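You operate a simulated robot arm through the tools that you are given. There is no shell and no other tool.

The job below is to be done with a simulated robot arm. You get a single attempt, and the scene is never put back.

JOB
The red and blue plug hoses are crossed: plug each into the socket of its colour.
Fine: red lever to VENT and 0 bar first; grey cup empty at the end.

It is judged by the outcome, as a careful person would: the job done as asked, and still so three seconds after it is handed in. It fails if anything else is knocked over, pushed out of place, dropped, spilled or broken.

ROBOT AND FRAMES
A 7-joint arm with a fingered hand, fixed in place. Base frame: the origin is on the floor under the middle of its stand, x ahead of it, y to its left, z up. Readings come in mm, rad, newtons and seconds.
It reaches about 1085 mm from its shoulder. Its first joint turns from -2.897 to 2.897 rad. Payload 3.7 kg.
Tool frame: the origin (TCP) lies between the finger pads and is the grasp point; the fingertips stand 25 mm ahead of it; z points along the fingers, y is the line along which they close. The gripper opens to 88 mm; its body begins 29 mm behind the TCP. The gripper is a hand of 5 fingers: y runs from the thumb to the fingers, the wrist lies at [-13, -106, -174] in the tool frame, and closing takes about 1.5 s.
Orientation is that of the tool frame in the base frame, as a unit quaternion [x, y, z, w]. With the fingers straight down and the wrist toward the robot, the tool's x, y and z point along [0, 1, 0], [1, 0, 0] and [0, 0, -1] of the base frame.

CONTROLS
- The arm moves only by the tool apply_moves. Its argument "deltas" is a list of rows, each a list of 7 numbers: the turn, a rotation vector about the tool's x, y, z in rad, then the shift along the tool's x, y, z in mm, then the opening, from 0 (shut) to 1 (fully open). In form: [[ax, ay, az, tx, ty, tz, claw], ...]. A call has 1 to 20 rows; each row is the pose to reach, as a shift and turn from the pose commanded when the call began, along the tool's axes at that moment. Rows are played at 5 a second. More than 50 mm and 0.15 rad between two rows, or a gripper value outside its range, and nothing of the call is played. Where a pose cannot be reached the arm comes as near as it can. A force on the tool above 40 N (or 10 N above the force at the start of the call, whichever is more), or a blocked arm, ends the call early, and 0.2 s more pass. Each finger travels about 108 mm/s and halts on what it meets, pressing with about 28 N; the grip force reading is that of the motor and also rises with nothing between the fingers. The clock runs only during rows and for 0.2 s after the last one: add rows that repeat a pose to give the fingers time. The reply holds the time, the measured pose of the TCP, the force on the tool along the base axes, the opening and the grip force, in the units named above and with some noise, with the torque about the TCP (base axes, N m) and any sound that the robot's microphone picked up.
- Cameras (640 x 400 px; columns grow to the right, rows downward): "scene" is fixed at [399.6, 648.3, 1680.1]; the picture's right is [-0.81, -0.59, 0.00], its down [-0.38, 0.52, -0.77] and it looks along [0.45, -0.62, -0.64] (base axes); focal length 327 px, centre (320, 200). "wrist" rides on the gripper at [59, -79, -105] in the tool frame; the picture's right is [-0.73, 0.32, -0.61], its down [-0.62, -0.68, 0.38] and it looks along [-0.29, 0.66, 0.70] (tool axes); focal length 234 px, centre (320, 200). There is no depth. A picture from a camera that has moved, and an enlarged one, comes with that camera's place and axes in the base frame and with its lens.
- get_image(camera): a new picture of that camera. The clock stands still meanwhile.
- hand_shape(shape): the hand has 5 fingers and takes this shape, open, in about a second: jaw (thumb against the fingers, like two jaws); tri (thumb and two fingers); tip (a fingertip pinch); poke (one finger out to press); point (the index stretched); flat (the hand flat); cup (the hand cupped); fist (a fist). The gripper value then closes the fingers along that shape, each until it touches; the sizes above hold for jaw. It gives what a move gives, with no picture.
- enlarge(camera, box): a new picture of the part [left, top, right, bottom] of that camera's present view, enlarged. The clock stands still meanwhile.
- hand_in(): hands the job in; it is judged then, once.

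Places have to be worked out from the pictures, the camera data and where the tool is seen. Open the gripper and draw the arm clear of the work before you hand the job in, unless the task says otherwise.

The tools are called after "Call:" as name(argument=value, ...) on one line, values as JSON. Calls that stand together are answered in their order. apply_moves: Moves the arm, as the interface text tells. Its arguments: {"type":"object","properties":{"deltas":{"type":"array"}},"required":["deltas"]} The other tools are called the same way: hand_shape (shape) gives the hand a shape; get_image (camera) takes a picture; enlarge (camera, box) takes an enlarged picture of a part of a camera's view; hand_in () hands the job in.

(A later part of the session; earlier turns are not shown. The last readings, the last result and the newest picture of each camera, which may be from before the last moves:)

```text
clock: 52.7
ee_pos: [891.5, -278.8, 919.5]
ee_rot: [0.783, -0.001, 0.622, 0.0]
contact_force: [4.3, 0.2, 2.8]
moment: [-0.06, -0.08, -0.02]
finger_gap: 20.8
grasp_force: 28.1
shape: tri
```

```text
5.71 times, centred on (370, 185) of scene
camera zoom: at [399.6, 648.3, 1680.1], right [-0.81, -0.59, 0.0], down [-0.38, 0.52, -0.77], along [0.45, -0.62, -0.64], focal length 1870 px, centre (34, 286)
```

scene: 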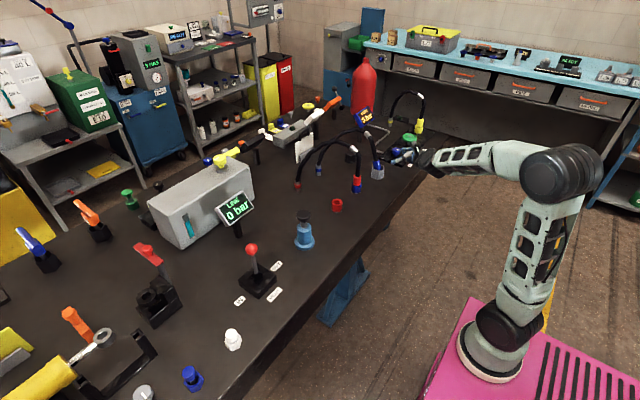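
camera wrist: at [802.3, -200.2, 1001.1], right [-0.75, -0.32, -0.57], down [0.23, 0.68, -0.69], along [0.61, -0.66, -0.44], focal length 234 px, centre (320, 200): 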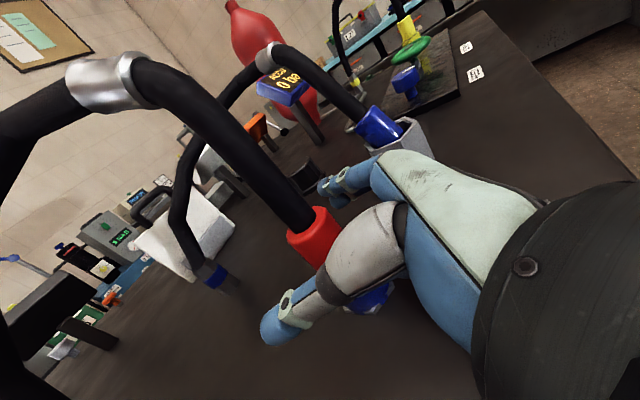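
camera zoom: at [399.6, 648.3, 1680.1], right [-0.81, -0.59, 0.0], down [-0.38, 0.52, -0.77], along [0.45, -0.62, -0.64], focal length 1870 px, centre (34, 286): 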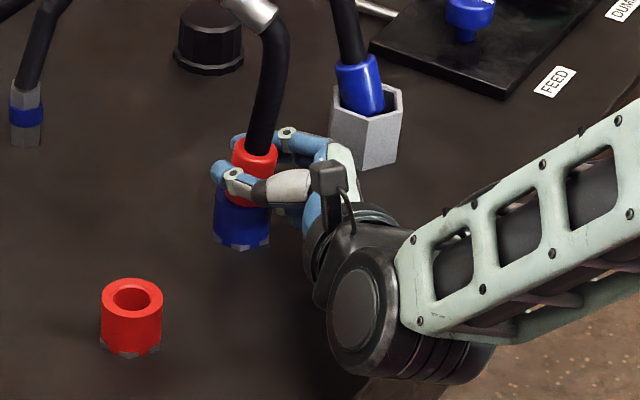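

The fingers wrap the plug body but pull it slightly toward the palm, leaning it. I shift 5 mm forward to straighten it, then lift slowly 20 mm.

Call:
apply_moves(deltas=[[0, 0, 0, 0.6, 0, 2.5, 0], [0, 0, 0, 1.1, 0, 4.9, 0], [0, 0, 0, 1.1, 0, 4.9, 0], [0, 0, 0, 4.0, 0, 4.2, 0], [0, 0, 0, 6.9, 0, 3.5, 0], [0, 0, 0, 9.9, 0, 2.9, 0], [0, 0, 0, 12.8, 0, 2.2, 0], [0, 0, 0, 15.7, 0, 1.5, 0], [0, 0, 0, 18.6, 0, 0.8, 0], [0, 0, 0, 20.6, 0, 0.4, 0]])

Call:
enlarge(camera="wrist", box=[260, 170, 420, 340])

Call:
enlarge(camera="scene", box=[340, 150, 400, 220])

```text
clock: 54.9
ee_pos: [896.4, -279.6, 940.3]
ee_rot: [0.783, -0.001, 0.622, 0.0]
contact_force: [1.0, 0.9, -2.5]
moment: [0.07, -0.03, 0.0]
finger_gap: 20.8
grasp_force: 27.7
shape: tri
```

```text
2.35 times, centred on (340, 255) of wrist
camera zoom: at [807.0, -200.8, 1021.2], right [-0.76, -0.32, -0.57], down [0.23, 0.68, -0.69], along [0.61, -0.66, -0.44], focal length 551 px, centre (273, 71)
```

zoom: 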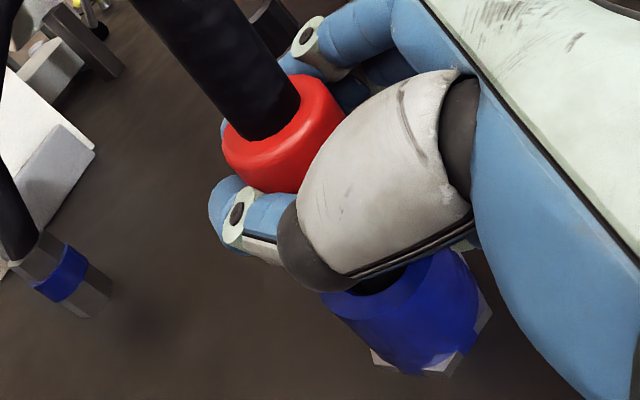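

```text
5.71 times, centred on (370, 185) of scene
camera zoom: at [399.6, 648.3, 1680.1], right [-0.81, -0.59, 0.0], down [-0.38, 0.52, -0.77], along [0.45, -0.62, -0.64], focal length 1870 px, centre (34, 286)
```

zoom: 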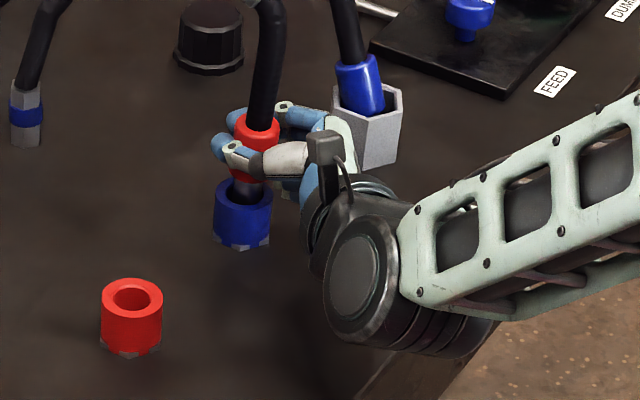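

The red plug comes out upright with no slip. I lift another 50 mm so the nipple clears the socket.

Call:
apply_moves(deltas=[[0, 0, 0, 6, 0, -1.4, 0], [0, 0, 0, 12, 0, -2.8, 0], [0, 0, 0, 19.5, 0, -4.5, 0], [0, 0, 0, 29, 0, -6.7, 0], [0, 0, 0, 39, 0, -9, 0], [0, 0, 0, 48.7, 0, -11.2, 0], [0, 0, 0, 48.7, 0, -11.2, 0]])

Call:
get_image(camera="wrist")

Call:
enlarge(camera="scene", box=[330, 140, 400, 220])

```text
clock: 56.5
ee_pos: [897.6, -277.5, 989.7]
ee_rot: [0.783, 0.0, 0.622, -0.001]
contact_force: [0.2, -0.5, -1.7]
moment: [-0.01, -0.01, -0.03]
finger_gap: 20.2
grasp_force: 28.4
shape: tri
```

```text
taken
camera wrist: at [806.7, -200.7, 1071.2], right [-0.76, -0.32, -0.57], down [0.23, 0.68, -0.69], along [0.61, -0.66, -0.44], focal length 234 px, centre (320, 200)
```

wrist: 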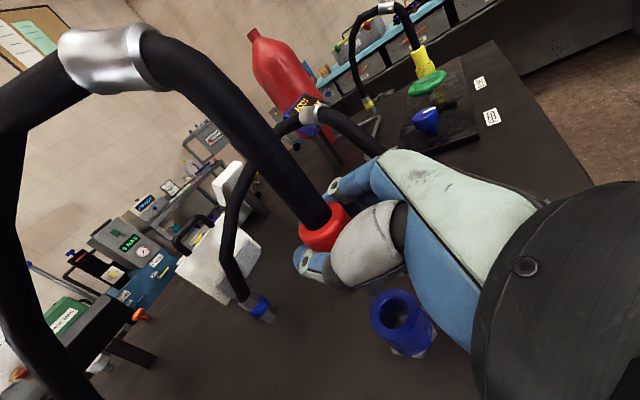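

```text
5.00 times, centred on (365, 180) of scene
camera zoom: at [399.6, 648.3, 1680.1], right [-0.81, -0.59, 0.0], down [-0.38, 0.52, -0.77], along [0.45, -0.62, -0.64], focal length 1636 px, centre (95, 300)
```

zoom: 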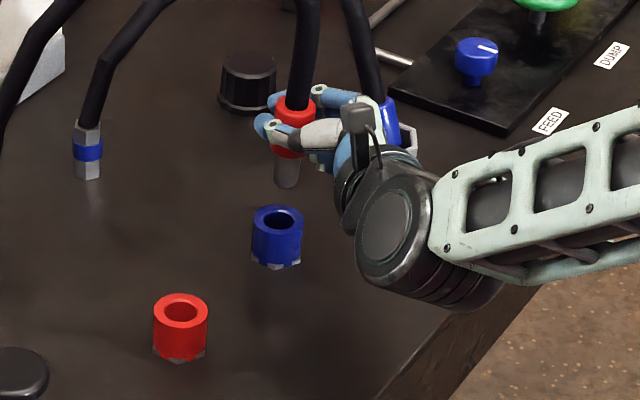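

Red plug is held upright with the nipple tip at about TCP + (-7,0,-52). I carry it 139 mm left to above the empty red socket and lower a little for a check.

Call:
apply_moves(deltas=[[0, 0, 0, 0, -30, 0, 0], [0, 0, 0, 0, -65, 0, 0], [0, 0, 0, 0, -100, 0, 0], [0, 0, 0, 0, -125, 0, 0], [0, 0, 0, 0, -139, 0, 0], [0, 0, 0, -10, -139, 2.3, 0], [0, 0, 0, -19.5, -139, 4.5, 0], [0, 0, 0, -19.5, -139, 4.5, 0]])

Call:
enlarge(camera="wrist", box=[280, 180, 460, 360])

Call:
enlarge(camera="scene", box=[315, 165, 365, 225])

```text
clock: 58.3
ee_pos: [896.9, -139.8, 969.3]
ee_rot: [0.783, 0.0, 0.622, 0.0]
contact_force: [0.6, -0.5, -2.4]
moment: [0.02, 0.01, 0.01]
finger_gap: 20.4
grasp_force: 28.6
shape: tri
```

```text
2.22 times, centred on (370, 270) of wrist
camera zoom: at [807.0, -61.4, 1051.2], right [-0.75, -0.32, -0.57], down [0.23, 0.68, -0.69], along [0.61, -0.66, -0.44], focal length 520 px, centre (209, 44)
```

zoom: 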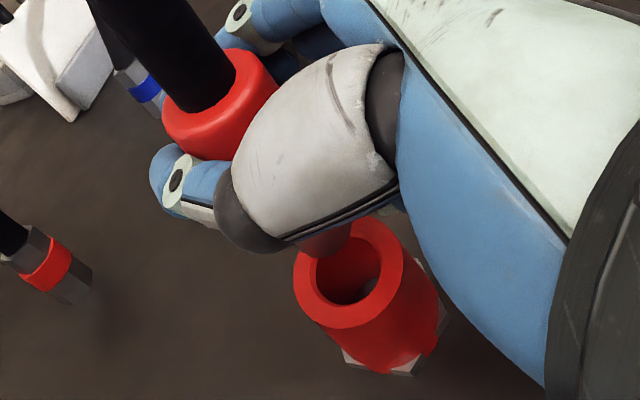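

```text
6.67 times, centred on (340, 195) of scene
camera zoom: at [399.6, 648.3, 1680.1], right [-0.81, -0.59, 0.0], down [-0.38, 0.52, -0.77], along [0.45, -0.62, -0.64], focal length 2182 px, centre (187, 233)
```

zoom: 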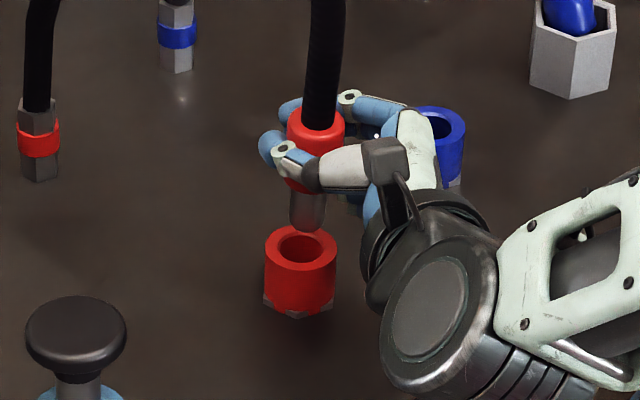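

The nipple hovers just above the red socket. I zoom tighter in both views to measure the remaining offset to the hole.

Call:
enlarge(camera="wrist", box=[370, 240, 430, 310])

Call:
enlarge(camera="scene", box=[322, 180, 352, 215])

```text
5.71 times, centred on (400, 275) of wrist
camera zoom: at [807.0, -61.4, 1051.2], right [-0.75, -0.32, -0.57], down [0.23, 0.68, -0.69], along [0.61, -0.66, -0.44], focal length 1338 px, centre (-137, -229)
```

zoom: 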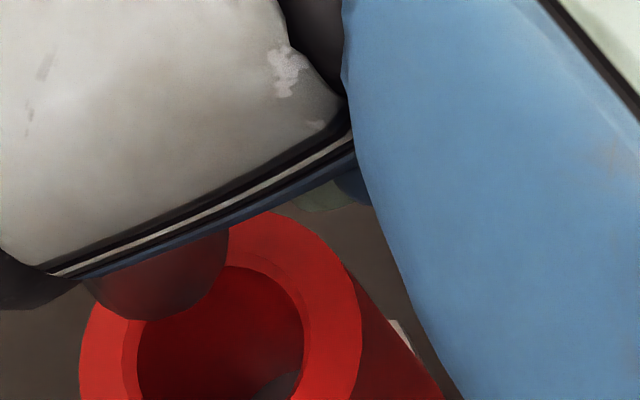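

```text
11.43 times, centred on (337, 198) of scene
camera zoom: at [399.6, 648.3, 1680.1], right [-0.81, -0.59, 0.0], down [-0.38, 0.52, -0.77], along [0.45, -0.62, -0.64], focal length 3740 px, centre (126, 229)
```

zoom: 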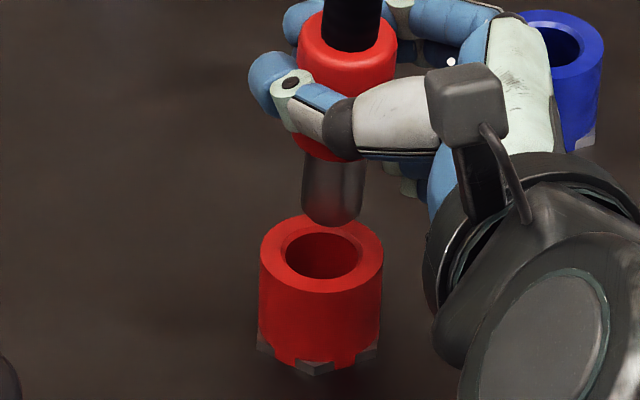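

Both views put the nipple about 4 mm too far to the right (−y) of the hole, with x nearly correct. I shift +4 mm in y, lower 8 mm, and re-check.

Call:
apply_moves(deltas=[[0, 0, 0, 0, -4, 0, 0], [0, 0, 0, -3.9, -4, 0.9, 0], [0, 0, 0, -7.8, -4, 1.8, 0], [0, 0, 0, -7.8, -4, 1.8, 0]])

Call:
enlarge(camera="wrist", box=[350, 230, 440, 330])

Call:
enlarge(camera="scene", box=[322, 180, 352, 215])

```text
clock: 59.3
ee_pos: [896.8, -135.8, 962.7]
ee_rot: [0.782, 0.0, 0.623, 0.001]
contact_force: [0.6, 0.3, -2.4]
moment: [-0.02, 0.03, -0.01]
finger_gap: 20.3
grasp_force: 27.9
shape: tri
```

```text
4.00 times, centred on (395, 280) of wrist
camera zoom: at [807.2, -57.7, 1043.4], right [-0.76, -0.32, -0.57], down [0.23, 0.68, -0.69], along [0.61, -0.66, -0.44], focal length 937 px, centre (20, -120)
```

zoom: 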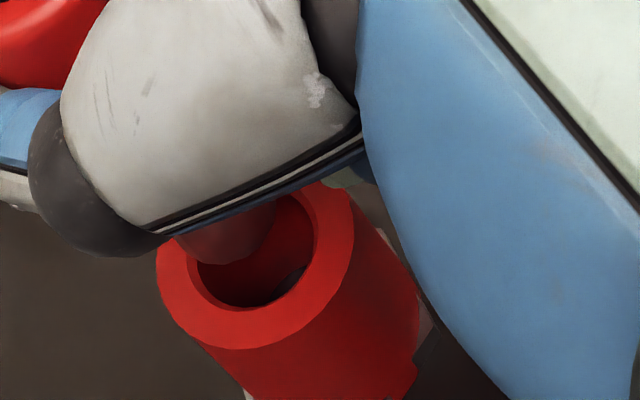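

```text
11.43 times, centred on (337, 198) of scene
camera zoom: at [399.6, 648.3, 1680.1], right [-0.81, -0.59, 0.0], down [-0.38, 0.52, -0.77], along [0.45, -0.62, -0.64], focal length 3740 px, centre (126, 229)
```

zoom: 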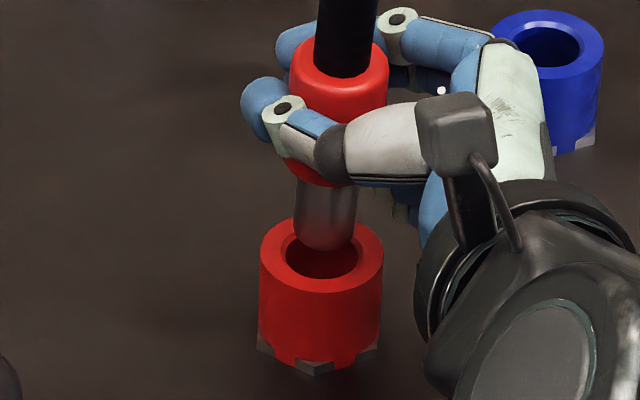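

Triangulating nipple and hole together gives an offset of about 1 mm or less, with the tip about 10 mm above the rim. I lower 16 mm slowly to enter the hole, watching the force.

Call:
apply_moves(deltas=[[0, 0, 0, -2.9, 0, 0.7, 0], [0, 0, 0, -5.8, 0, 1.4, 0], [0, 0, 0, -8.8, 0, 2, 0], [0, 0, 0, -11.7, 0, 2.7, 0], [0, 0, 0, -15.6, 0, 3.6, 0]])

Call:
enlarge(camera="wrist", box=[350, 230, 440, 330])

Call:
enlarge(camera="scene", box=[322, 180, 352, 215])

```text
clock: 60.5
ee_pos: [897.8, -136.0, 945.5]
ee_rot: [0.782, 0.0, 0.623, 0.001]
contact_force: [0.3, 0.7, -2.1]
moment: [-0.01, 0.0, 0.02]
finger_gap: 20.2
grasp_force: 27.7
shape: tri
```

```text
4.00 times, centred on (395, 280) of wrist
camera zoom: at [807.1, -57.8, 1027.2], right [-0.75, -0.32, -0.57], down [0.23, 0.68, -0.69], along [0.61, -0.66, -0.44], focal length 937 px, centre (20, -120)
```

zoom: 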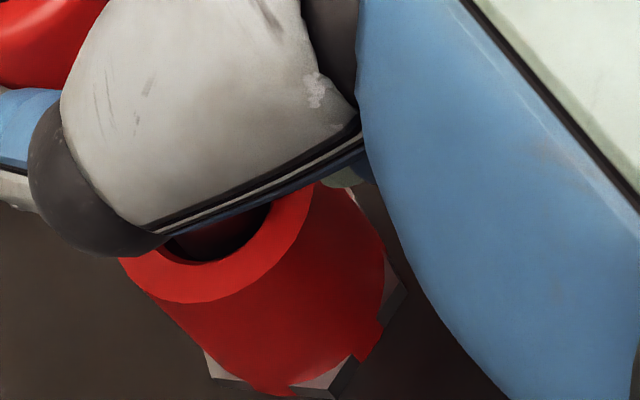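

```text
11.43 times, centred on (337, 198) of scene
camera zoom: at [399.6, 648.3, 1680.1], right [-0.81, -0.59, 0.0], down [-0.38, 0.52, -0.77], along [0.45, -0.62, -0.64], focal length 3740 px, centre (126, 229)
```

zoom: 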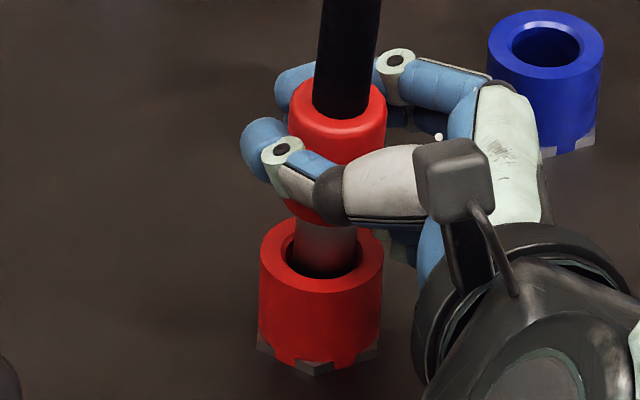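

The nipple is inside the red socket with no resistance. I lower the remaining ~25 mm in small steps toward the seated height (TCP z≈920).

Call:
apply_moves(deltas=[[0, 0, 0, -3.9, 0, 0.9, 0], [0, 0, 0, -7.8, 0, 1.8, 0], [0, 0, 0, -11.7, 0, 2.7, 0], [0, 0, 0, -14.6, 0, 3.4, 0], [0, 0, 0, -17.5, 0, 4, 0], [0, 0, 0, -20.5, 0, 4.7, 0], [0, 0, 0, -23.4, 0, 5.4, 0], [0, 0, 0, -25.3, 0, 5.8, 0]])

Call:
enlarge(camera="scene", box=[322, 180, 352, 215])

```text
clock: 62.3
ee_pos: [898.4, -135.3, 920.8]
ee_rot: [0.782, -0.001, 0.623, 0.0]
contact_force: [-1.0, -0.6, 5.4]
moment: [0.0, 0.11, -0.03]
finger_gap: 20.0
grasp_force: 27.6
shape: tri
```

```text
11.43 times, centred on (337, 198) of scene
camera zoom: at [399.6, 648.3, 1680.1], right [-0.81, -0.59, 0.0], down [-0.38, 0.52, -0.77], along [0.45, -0.62, -0.64], focal length 3740 px, centre (126, 229)
```

zoom: 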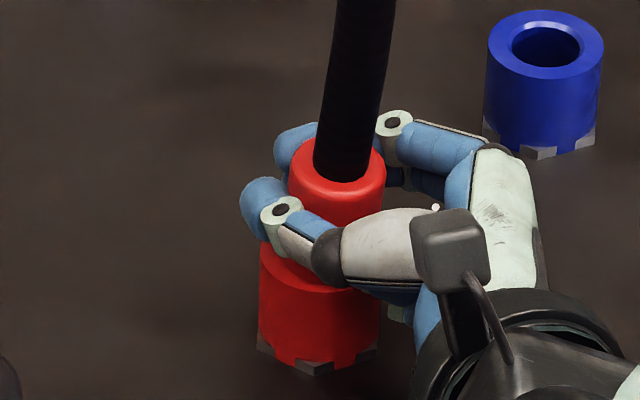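

Force rose about 7 N at the seated height. I press 3 mm further to confirm it is bottomed.

Call:
apply_moves(deltas=[[0, 0, 0, -1, 0, 0.2, 0], [0, 0, 0, -2, 0, 0.5, 0], [0, 0, 0, -2.9, 0, 0.7, 0], [0, 0, 0, -2.9, 0, 0.7, 0]])

Call:
enlarge(camera="wrist", box=[260, 180, 440, 340])

```text
clock: 63.3
ee_pos: [898.4, -136.7, 920.3]
ee_rot: [0.781, 0.0, 0.624, 0.001]
contact_force: [2.7, -3.6, 26.9]
moment: [-0.26, 0.27, 0.05]
finger_gap: 19.8
grasp_force: 28.2
shape: tri
```

```text
2.50 times, centred on (350, 260) of wrist
camera zoom: at [806.6, -58.2, 1000.0], right [-0.75, -0.32, -0.57], down [0.24, 0.68, -0.69], along [0.61, -0.66, -0.44], focal length 585 px, centre (245, 50)
```

zoom: 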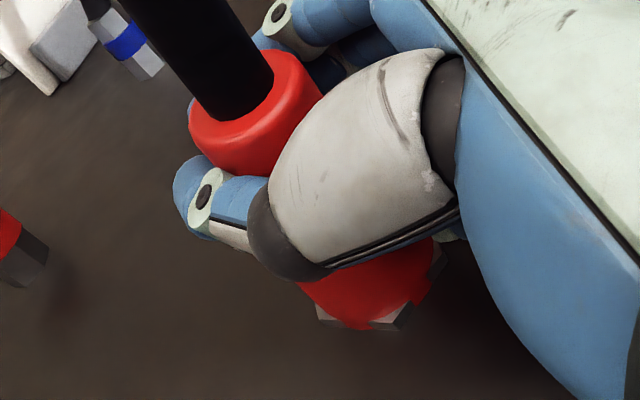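

It resists firmly at the original seated height, so the red plug is home. I relieve the push, open, and back straight out.

Call:
apply_moves(deltas=[[0, 0, 0, 2.9, 0, -0.7, 0], [0, 0, 0, 2.9, 0, -0.7, 0.2], [0, 0, 0, 2.9, 0, -0.7, 0.4], [0, 0, 0, 2.9, 0, -0.7, 0.7], [0, 0, 0, 2.9, 0, -0.7, 1], [0, 0, 0, 2.9, 0, -0.7, 1], [0, 0, 0, 2.9, 0, -0.7, 1], [0, 0, 0, 2.9, 0, -25, 1], [0, 0, 0, 2.9, 0, -55, 1], [0, 0, 0, 2.9, 0, -90, 1], [0, 0, 0, 2.9, 0, -90, 1]])

Call:
get_image(camera="wrist")

Call:
enlarge(camera="scene", box=[280, 110, 410, 230])

```text
clock: 65.7
ee_pos: [811.3, -134.6, 939.4]
ee_rot: [0.782, 0.0, 0.623, 0.0]
contact_force: [0.3, 0.5, -0.8]
moment: [0.02, -0.02, 0.0]
finger_gap: 87.6
grasp_force: 0.1
shape: tri
```

```text
taken
camera wrist: at [720.0, -56.7, 1020.9], right [-0.75, -0.32, -0.57], down [0.23, 0.68, -0.69], along [0.61, -0.66, -0.44], focal length 234 px, centre (320, 200)
```

wrist: 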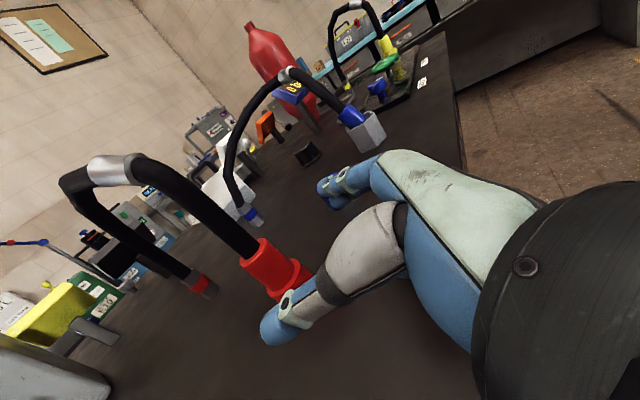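

```text
3.33 times, centred on (345, 170) of scene
camera zoom: at [399.6, 648.3, 1680.1], right [-0.81, -0.59, 0.0], down [-0.38, 0.52, -0.77], along [0.45, -0.62, -0.64], focal length 1091 px, centre (237, 300)
```

zoom: 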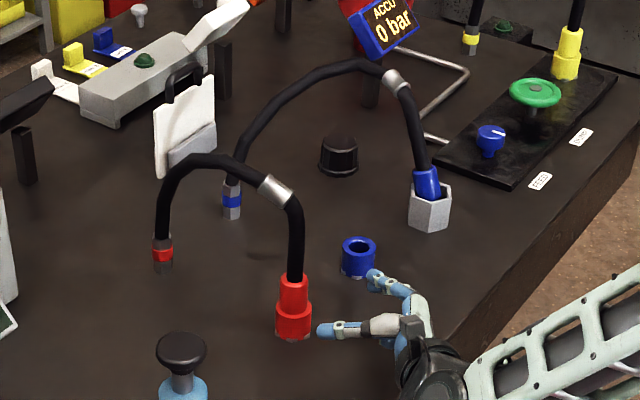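

Red sits in red. I zoom to verify it is fully seated, then look at the blue plug in the cup.

Call:
enlarge(camera="scene", box=[320, 170, 365, 215])

Call:
enlarge(camera="scene", box=[355, 130, 400, 185])

```text
8.89 times, centred on (342, 192) of scene
camera zoom: at [399.6, 648.3, 1680.1], right [-0.81, -0.59, 0.0], down [-0.38, 0.52, -0.77], along [0.45, -0.62, -0.64], focal length 2909 px, centre (120, 267)
```

zoom: 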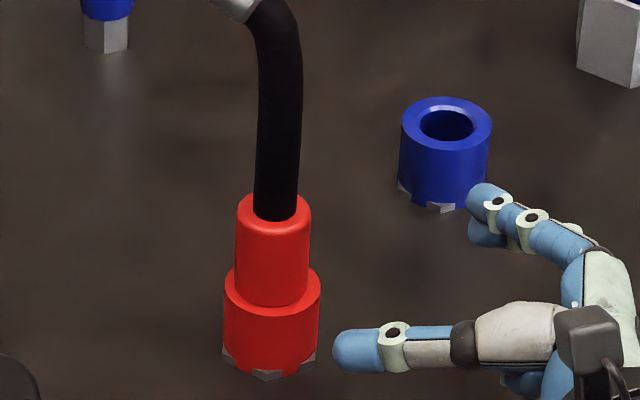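

```text
7.27 times, centred on (378, 158) of scene
camera zoom: at [399.6, 648.3, 1680.1], right [-0.81, -0.59, 0.0], down [-0.38, 0.52, -0.77], along [0.45, -0.62, -0.64], focal length 2380 px, centre (-98, 509)
```

zoom: 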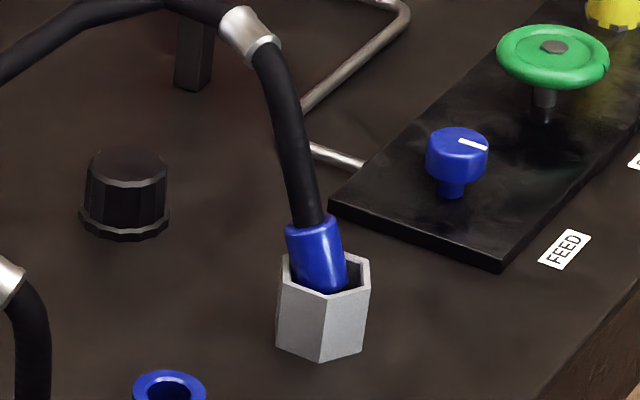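

Red is seated to the same depth as before. Blue's plug leans about 20° toward its base inside the cup, so I move in front of the cup, tilting the hand to about 31° nose-down to match.

Call:
apply_moves(deltas=[[0, 0, 0, 20, 20, -15, 1], [0, 0, 0, 41, 55, -17, 1], [0, 0, 0, 41, 95, -17, 1], [0, 0, 0, 41, 135, -17, 1], [0, -0.08, 0, 41, 175, -17, 1], [0, -0.16, 0, 41, 215, -17, 1], [0, -0.24, 0, 41, 250, -17, 1], [0, -0.314, 0, 41, 276.5, -17, 1], [0, -0.314, 0, 41, 276.5, -17, 1]])

Call:
get_image(camera="wrist")

Call:
enlarge(camera="scene", box=[330, 110, 420, 210])

```text
clock: 67.7
ee_pos: [802.4, -412.5, 983.9]
ee_rot: [0.87, 0.0, 0.493, 0.0]
contact_force: [0.0, 0.0, -0.1]
moment: [-0.01, 0.05, 0.02]
finger_gap: 87.5
grasp_force: 0.0
shape: tri
```

```text
taken
camera wrist: at [741.3, -334.7, 1088.7], right [-0.89, -0.32, -0.31], down [0.01, 0.68, -0.73], along [0.45, -0.66, -0.61], focal length 234 px, centre (320, 200)
```

wrist: 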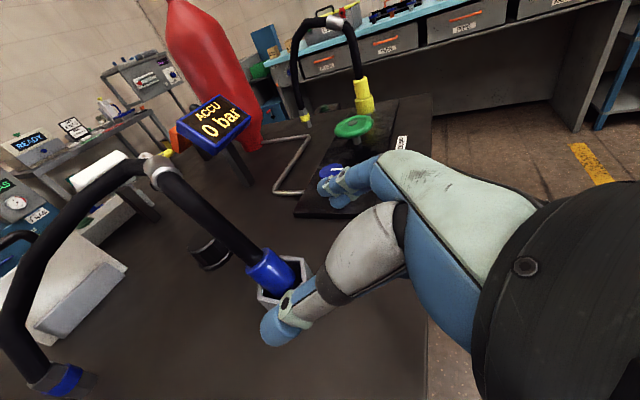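

```text
4.00 times, centred on (375, 160) of scene
camera zoom: at [399.6, 648.3, 1680.1], right [-0.81, -0.59, 0.0], down [-0.38, 0.52, -0.77], along [0.45, -0.62, -0.64], focal length 1309 px, centre (100, 360)
```

zoom: 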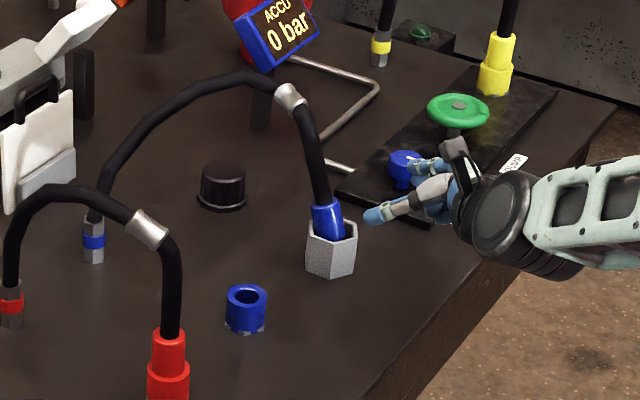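

Now I zoom in on the blue plug in the cup from the wrist camera to measure its top position and lean.

Call:
enlarge(camera="wrist", box=[215, 215, 345, 345])

Call:
enlarge(camera="scene", box=[365, 145, 400, 190])

```text
3.08 times, centred on (280, 280) of wrist
camera zoom: at [741.3, -334.7, 1088.7], right [-0.89, -0.32, -0.31], down [0.01, 0.68, -0.73], along [0.45, -0.66, -0.61], focal length 720 px, centre (443, -46)
```

zoom: 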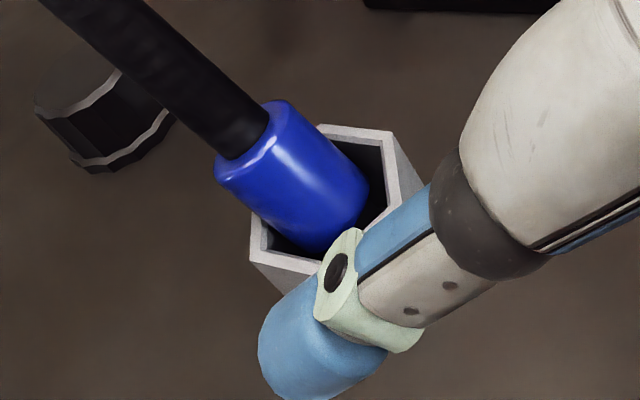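

```text
8.89 times, centred on (382, 168) of scene
camera zoom: at [399.6, 648.3, 1680.1], right [-0.81, -0.59, 0.0], down [-0.38, 0.52, -0.77], along [0.45, -0.62, -0.64], focal length 2909 px, centre (-236, 489)
```

zoom: 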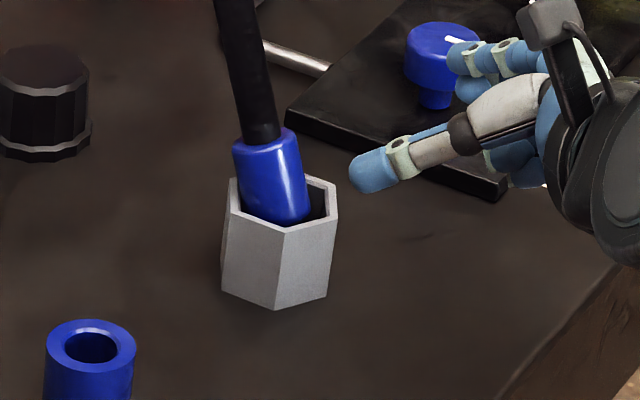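

The blue plug's axis runs from about (875,-416,903) to its top at (887,-419,937), leaning mostly forward. I advance to TCP (890,-418,930) with fingers open, just above the cup rim.

Call:
apply_moves(deltas=[[0, 0, 0, 0, 4, 20, 1], [0, 0, 0, 0, 7.5, 45, 1], [0, 0, 0, -0.3, 7.5, 70, 1], [0, 0, 0, -0.5, 7.5, 88, 1], [0, 0, 0, -0.5, 7.5, 101, 1], [0, 0, 0, -0.5, 7.5, 101, 1]])

Call:
enlarge(camera="wrist", box=[240, 180, 430, 370])

Call:
enlarge(camera="scene", box=[360, 140, 410, 190])

```text
clock: 69.1
ee_pos: [889.4, -419.7, 930.8]
ee_rot: [0.87, 0.0, 0.493, -0.001]
contact_force: [0.0, -0.4, -1.2]
moment: [0.02, -0.01, 0.03]
finger_gap: 87.8
grasp_force: 0.1
shape: tri
```

```text
2.11 times, centred on (335, 275) of wrist
camera zoom: at [828.5, -341.9, 1035.9], right [-0.89, -0.32, -0.31], down [0.01, 0.68, -0.73], along [0.45, -0.66, -0.61], focal length 493 px, centre (288, 42)
```

zoom: 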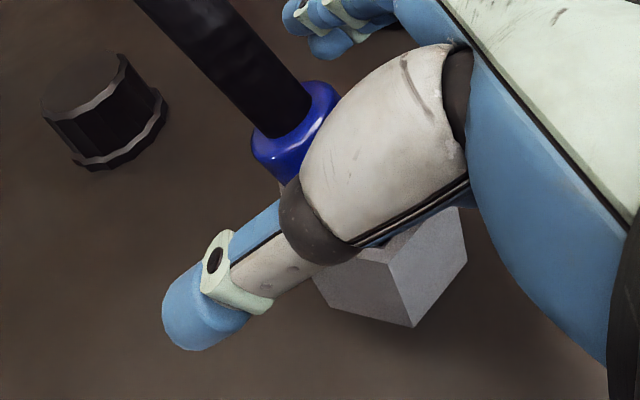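

```text
8.00 times, centred on (385, 165) of scene
camera zoom: at [399.6, 648.3, 1680.1], right [-0.81, -0.59, 0.0], down [-0.38, 0.52, -0.77], along [0.45, -0.62, -0.64], focal length 2618 px, centre (-200, 480)
```

zoom: 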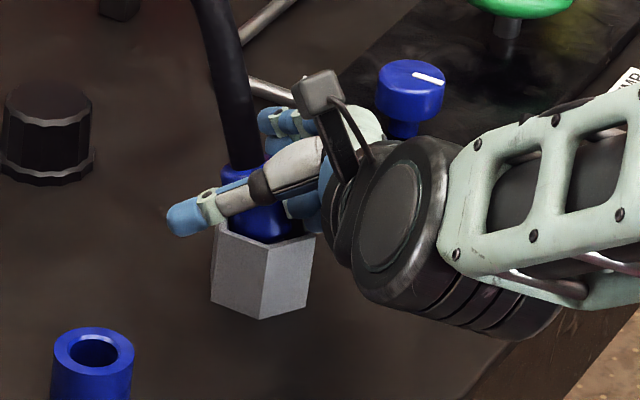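

No contact; plug is between thumb and fingers. I close the grip.

Call:
apply_moves(deltas=[[0, 0, 0, 0, 0, 0, 0.7], [0, 0, 0, 0, 0, 0, 0.5], [0, 0, 0, 0, 0, 0, 0.35], [0, 0, 0, 0, 0, 0, 0.2], [0, 0, 0, 0, 0, 0, 0.1], [0, 0, 0, 0, 0, 0, 0.0], [0, 0, 0, 0, 0, 0, 0.0], [0, 0, 0, 0, 0, 0, 0.0]])

Call:
enlarge(camera="wrist", box=[240, 180, 430, 370])

Call:
enlarge(camera="scene", box=[360, 140, 410, 190])

```text
clock: 70.9
ee_pos: [890.0, -420.7, 931.4]
ee_rot: [0.87, 0.0, 0.493, 0.0]
contact_force: [-0.6, -0.6, 0.7]
moment: [-0.05, 0.04, 0.0]
finger_gap: 14.8
grasp_force: 28.1
shape: tri
```

```text
2.11 times, centred on (335, 275) of wrist
camera zoom: at [828.2, -341.9, 1036.1], right [-0.89, -0.32, -0.31], down [0.01, 0.68, -0.73], along [0.45, -0.66, -0.61], focal length 493 px, centre (288, 42)
```

zoom: 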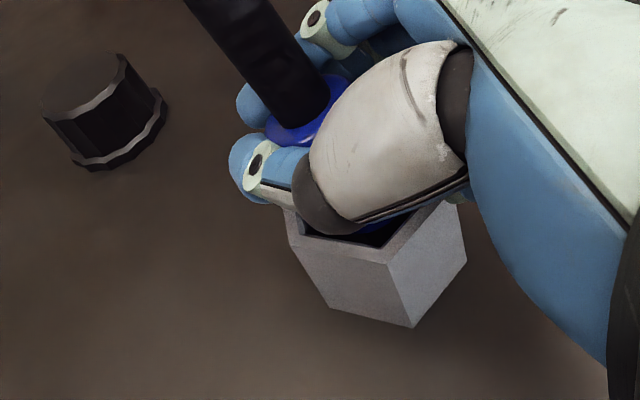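

```text
8.00 times, centred on (385, 165) of scene
camera zoom: at [399.6, 648.3, 1680.1], right [-0.81, -0.59, 0.0], down [-0.38, 0.52, -0.77], along [0.45, -0.62, -0.64], focal length 2618 px, centre (-200, 480)
```

zoom: 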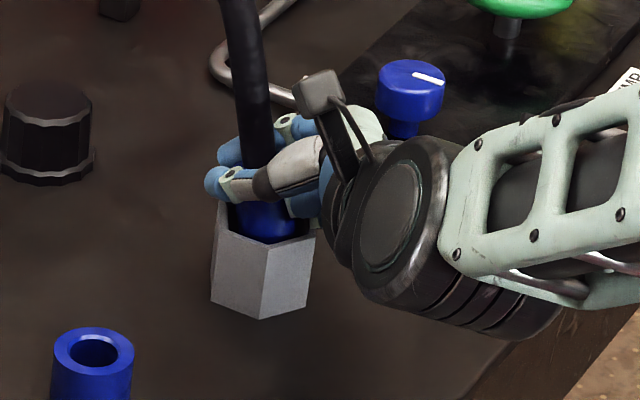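

The grip is at the plug's top. I lift slowly 25 mm and check that the plug follows and the cup stays put.

Call:
apply_moves(deltas=[[0, 0, 0, 4.3, 0, -2.6, 0], [0, 0, 0, 8.6, 0, -5.2, 0], [0, 0, 0, 12.9, 0, -7.7, 0], [0, 0, 0, 17.1, 0, -10.3, 0], [0, 0, 0, 21.4, 0, -12.9, 0], [0, 0, 0, 21.4, 0, -12.9, 0]])

Call:
enlarge(camera="wrist", box=[240, 180, 430, 370])

Call:
enlarge(camera="scene", box=[360, 140, 410, 190])

```text
clock: 72.3
ee_pos: [888.8, -420.0, 956.9]
ee_rot: [0.87, 0.0, 0.493, 0.0]
contact_force: [0.1, 0.4, -1.0]
moment: [0.01, -0.03, -0.02]
finger_gap: 14.8
grasp_force: 28.5
shape: tri
```

```text
2.11 times, centred on (335, 275) of wrist
camera zoom: at [828.3, -341.7, 1061.4], right [-0.89, -0.32, -0.31], down [0.01, 0.68, -0.73], along [0.45, -0.66, -0.61], focal length 493 px, centre (288, 42)
```

zoom: 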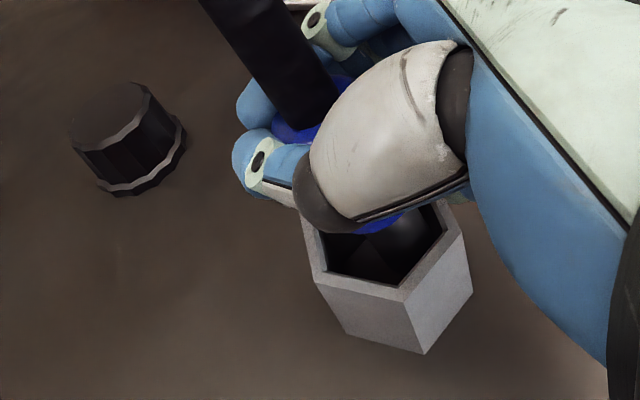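

```text
8.00 times, centred on (385, 165) of scene
camera zoom: at [399.6, 648.3, 1680.1], right [-0.81, -0.59, 0.0], down [-0.38, 0.52, -0.77], along [0.45, -0.62, -0.64], focal length 2618 px, centre (-200, 480)
```

zoom: 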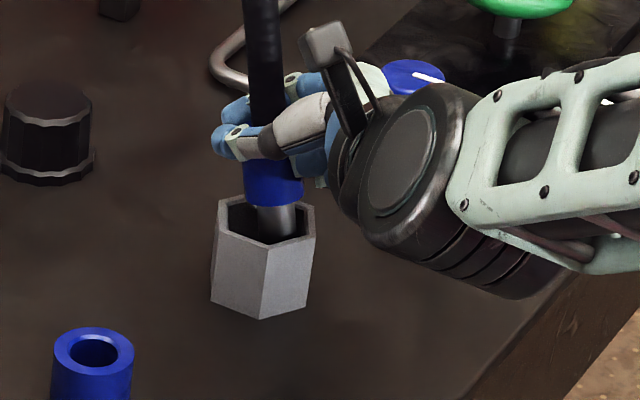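

The plug comes up with the hand and the cup is undisturbed. I lift another 65 mm to clear the cup.

Call:
apply_moves(deltas=[[0, 0, 0, 8.6, 0, -5.2, 0], [0, 0, 0, 19, 0, -11.4, 0], [0, 0, 0, 30, 0, -18, 0], [0, 0, 0, 43, 0, -25.8, 0], [0, 0, 0, 55.7, 0, -33.5, 0], [0, 0, 0, 55.7, 0, -33.5, 0]])

Call:
get_image(camera="wrist")

Call:
enlarge(camera="scene", box=[350, 120, 410, 190])

```text
clock: 73.7
ee_pos: [890.0, -420.2, 1021.5]
ee_rot: [0.871, 0.0, 0.491, 0.0]
contact_force: [-0.1, 0.2, -2.0]
moment: [0.03, -0.01, 0.01]
finger_gap: 13.7
grasp_force: 28.1
shape: tri
```

```text
taken
camera wrist: at [828.2, -342.2, 1126.4], right [-0.89, -0.32, -0.31], down [0.01, 0.68, -0.73], along [0.45, -0.66, -0.61], focal length 234 px, centre (320, 200)
```

wrist: 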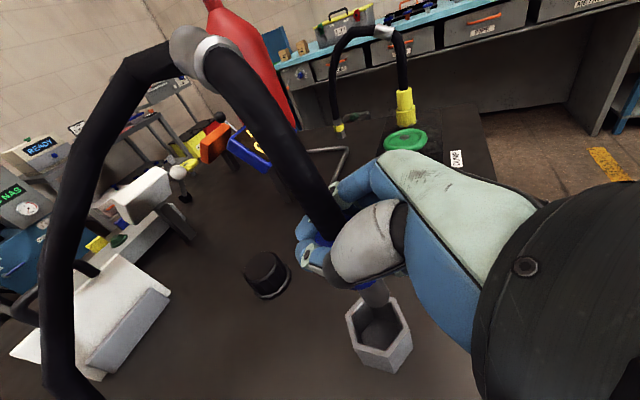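

```text
5.71 times, centred on (380, 155) of scene
camera zoom: at [399.6, 648.3, 1680.1], right [-0.81, -0.59, 0.0], down [-0.38, 0.52, -0.77], along [0.45, -0.62, -0.64], focal length 1870 px, centre (-23, 457)
```

zoom: 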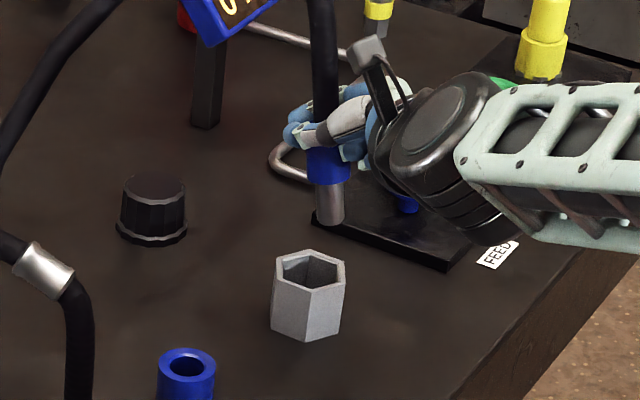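

The plug hangs free and leans about 15° forward. I rotate the hand 15° back up (to about 16° nose-down) to bring the plug vertical.

Call:
apply_moves(deltas=[[0, 0.09, 0, 0, 0, 0, 0], [0, 0.18, 0, 0, 0, 0, 0], [0, 0.26, 0, 0, 0, 0, 0], [0, 0.26, 0, 0, 0, 0, 0]])

Call:
get_image(camera="wrist")

Call:
enlarge(camera="scene", box=[350, 120, 410, 190])

```text
clock: 74.7
ee_pos: [889.2, -420.2, 1021.5]
ee_rot: [0.798, 0.001, 0.602, 0.0]
contact_force: [0.3, -0.1, -1.5]
moment: [0.02, -0.02, 0.01]
finger_gap: 13.7
grasp_force: 27.9
shape: tri
```

```text
taken
camera wrist: at [803.5, -341.6, 1107.2], right [-0.78, -0.32, -0.53], down [0.2, 0.68, -0.71], along [0.59, -0.66, -0.47], focal length 234 px, centre (320, 200)
```

wrist: 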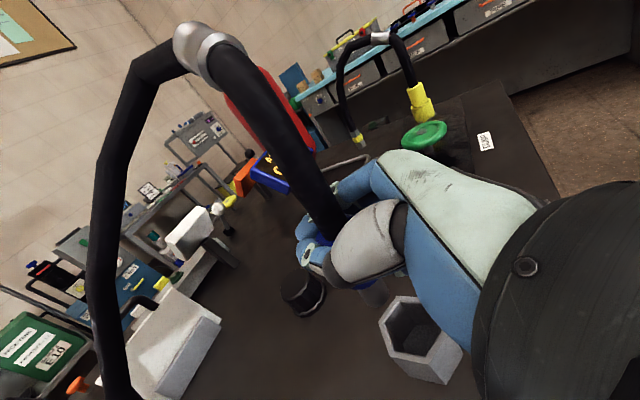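

```text
5.71 times, centred on (380, 155) of scene
camera zoom: at [399.6, 648.3, 1680.1], right [-0.81, -0.59, 0.0], down [-0.38, 0.52, -0.77], along [0.45, -0.62, -0.64], focal length 1870 px, centre (-23, 457)
```

zoom: 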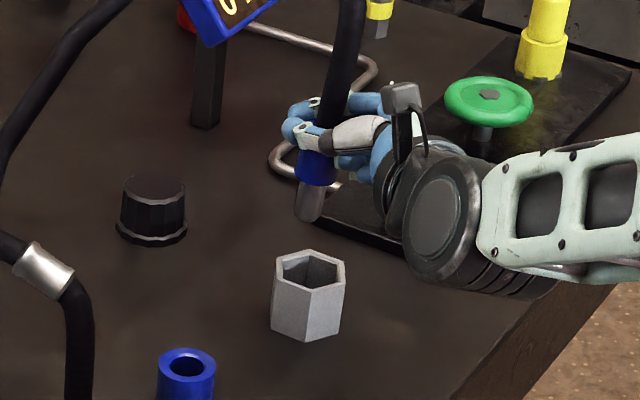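

Slightly over-rotated, by roughly 3°. I zoom in to measure the plug's lean in both directions.

Call:
enlarge(camera="wrist", box=[280, 180, 430, 330])

Call:
enlarge(camera="scene", box=[365, 130, 400, 165])

```text
2.67 times, centred on (355, 255) of wrist
camera zoom: at [803.5, -341.6, 1107.2], right [-0.78, -0.32, -0.53], down [0.2, 0.68, -0.71], along [0.59, -0.66, -0.47], focal length 624 px, centre (227, 53)
```

zoom: 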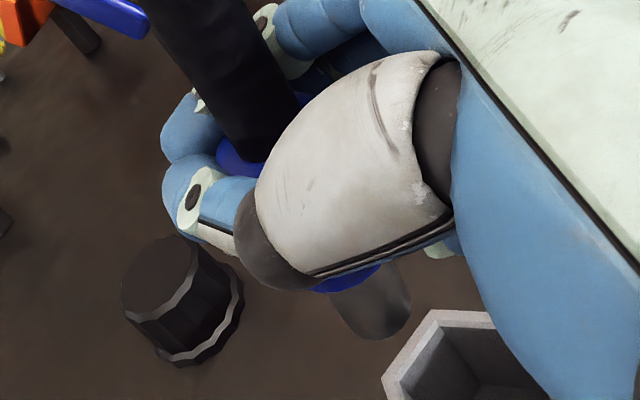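

```text
11.43 times, centred on (382, 148) of scene
camera zoom: at [399.6, 648.3, 1680.1], right [-0.81, -0.59, 0.0], down [-0.38, 0.52, -0.77], along [0.45, -0.62, -0.64], focal length 3740 px, centre (-394, 800)
```

zoom: 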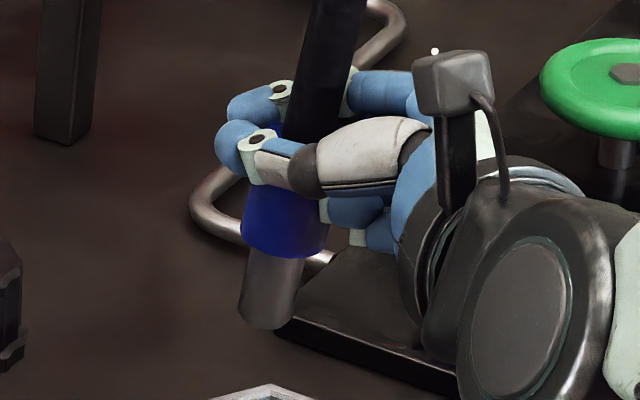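

By triangulation the plug's lower end leads forward by about 5°. I correct that rotation while carrying the plug 142 mm left to above the empty blue socket, then lower to hover.

Call:
apply_moves(deltas=[[0, -0.045, 0, 1, -20, 3, 0], [0, -0.09, 0, 2, -55, 6, 0], [0, -0.09, 0, 3, -95, 10, 0], [0, -0.09, 0, 3.6, -128, 12.5, 0], [0, -0.09, 0, 3.6, -142, 12.5, 0], [0, -0.09, 0, -10, -142, 16.4, 0], [0, -0.09, 0, -23.3, -142, 20.2, 0], [0, -0.09, 0, -23.3, -142, 20.2, 0]])

Call:
enlarge(camera="wrist", box=[280, 180, 460, 360])

Call:
enlarge(camera="scene", box=[345, 150, 375, 195])

```text
clock: 76.5
ee_pos: [903.4, -277.4, 993.1]
ee_rot: [0.825, 0.0, 0.565, 0.0]
contact_force: [0.3, 0.2, -2.8]
moment: [0.0, 0.0, 0.0]
finger_gap: 13.8
grasp_force: 27.7
shape: tri
```

```text
2.22 times, centred on (370, 270) of wrist
camera zoom: at [824.9, -199.3, 1086.1], right [-0.83, -0.32, -0.46], down [0.13, 0.68, -0.72], along [0.54, -0.66, -0.52], focal length 520 px, centre (209, 44)
```

zoom: 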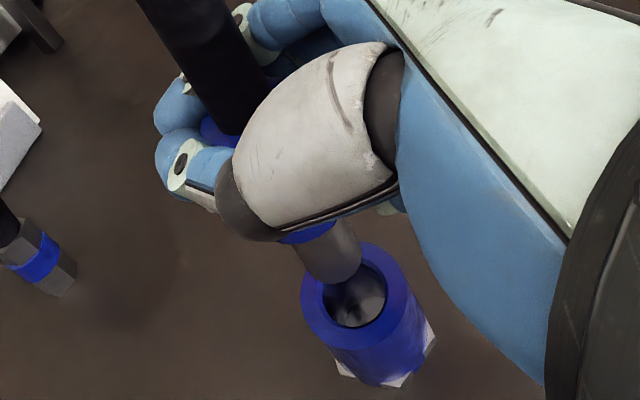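

```text
8.89 times, centred on (360, 172) of scene
camera zoom: at [399.6, 648.3, 1680.1], right [-0.81, -0.59, 0.0], down [-0.38, 0.52, -0.77], along [0.45, -0.62, -0.64], focal length 2909 px, centre (-36, 444)
```

zoom: 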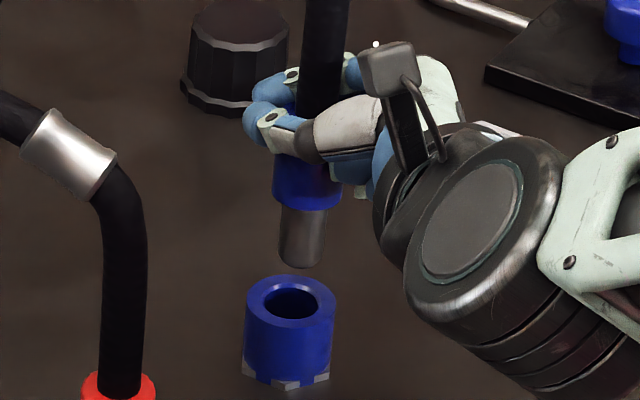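

The plug looks vertical in the scene view, hovering near the blue socket. I zoom tighter in both views for the final alignment.

Call:
enlarge(camera="wrist", box=[355, 235, 445, 335])

Call:
enlarge(camera="scene", box=[342, 165, 370, 195])

```text
4.00 times, centred on (400, 285) of wrist
camera zoom: at [824.9, -199.3, 1086.1], right [-0.83, -0.32, -0.46], down [0.13, 0.68, -0.72], along [0.54, -0.66, -0.52], focal length 937 px, centre (0, -140)
```

zoom: 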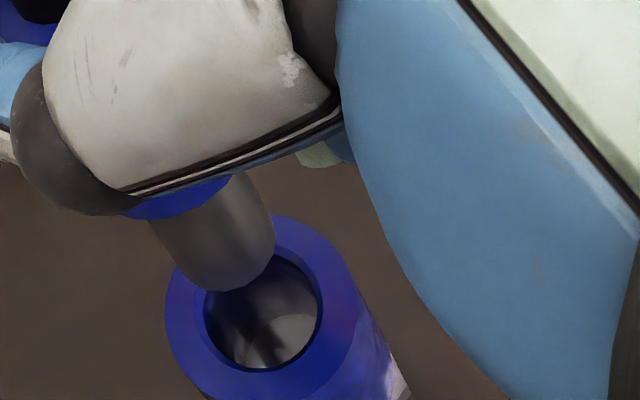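

```text
13.33 times, centred on (356, 180) of scene
camera zoom: at [399.6, 648.3, 1680.1], right [-0.81, -0.59, 0.0], down [-0.38, 0.52, -0.77], along [0.45, -0.62, -0.64], focal length 4363 px, centre (-160, 467)
```

zoom: 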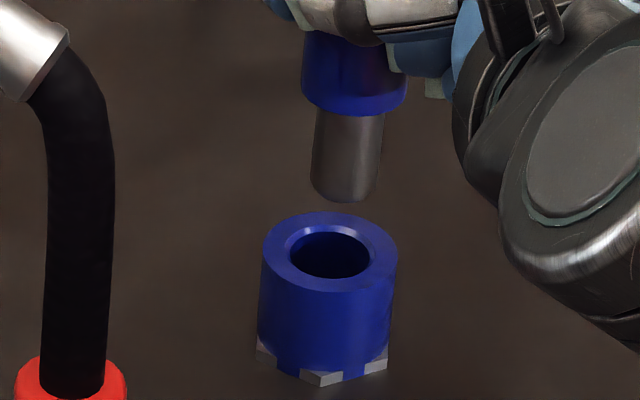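

Combining both views, the nipple is about 27 mm above the rim and offset roughly (-2.5,+2.5) mm from the hole. I correct (+2,-2.5), lower 12 mm, and re-measure.

Call:
apply_moves(deltas=[[0, 0, 0, 0.7, 2.5, 1.9, 0], [0, 0, 0, -4.9, 2.5, 4, 0], [0, 0, 0, -10.5, 2.5, 6.2, 0], [0, 0, 0, -10.5, 2.5, 6.2, 0]])

Call:
enlarge(camera="wrist", box=[355, 235, 445, 335])

Call:
enlarge(camera="scene", box=[342, 165, 370, 195])

```text
clock: 77.5
ee_pos: [903.4, -280.8, 982.9]
ee_rot: [0.825, 0.0, 0.565, 0.0]
contact_force: [-0.4, 0.3, -1.4]
moment: [0.01, 0.01, -0.01]
finger_gap: 13.7
grasp_force: 27.9
shape: tri
```

```text
4.00 times, centred on (400, 285) of wrist
camera zoom: at [826.3, -202.5, 1074.6], right [-0.83, -0.32, -0.46], down [0.13, 0.68, -0.72], along [0.54, -0.66, -0.52], focal length 937 px, centre (0, -140)
```

zoom: 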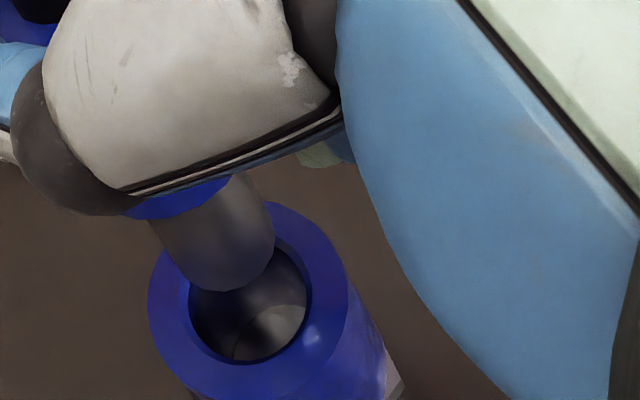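

```text
13.33 times, centred on (356, 180) of scene
camera zoom: at [399.6, 648.3, 1680.1], right [-0.81, -0.59, 0.0], down [-0.38, 0.52, -0.77], along [0.45, -0.62, -0.64], focal length 4363 px, centre (-160, 467)
```

zoom: 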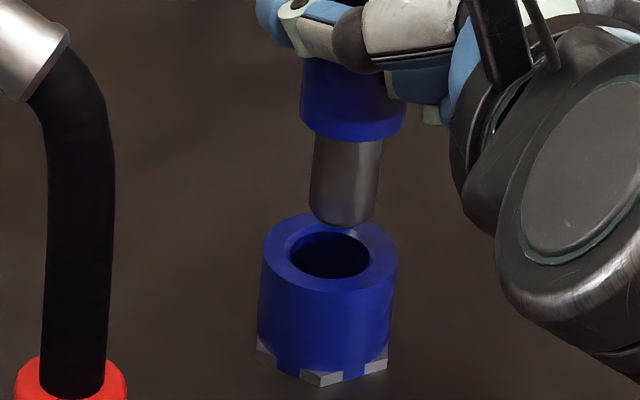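

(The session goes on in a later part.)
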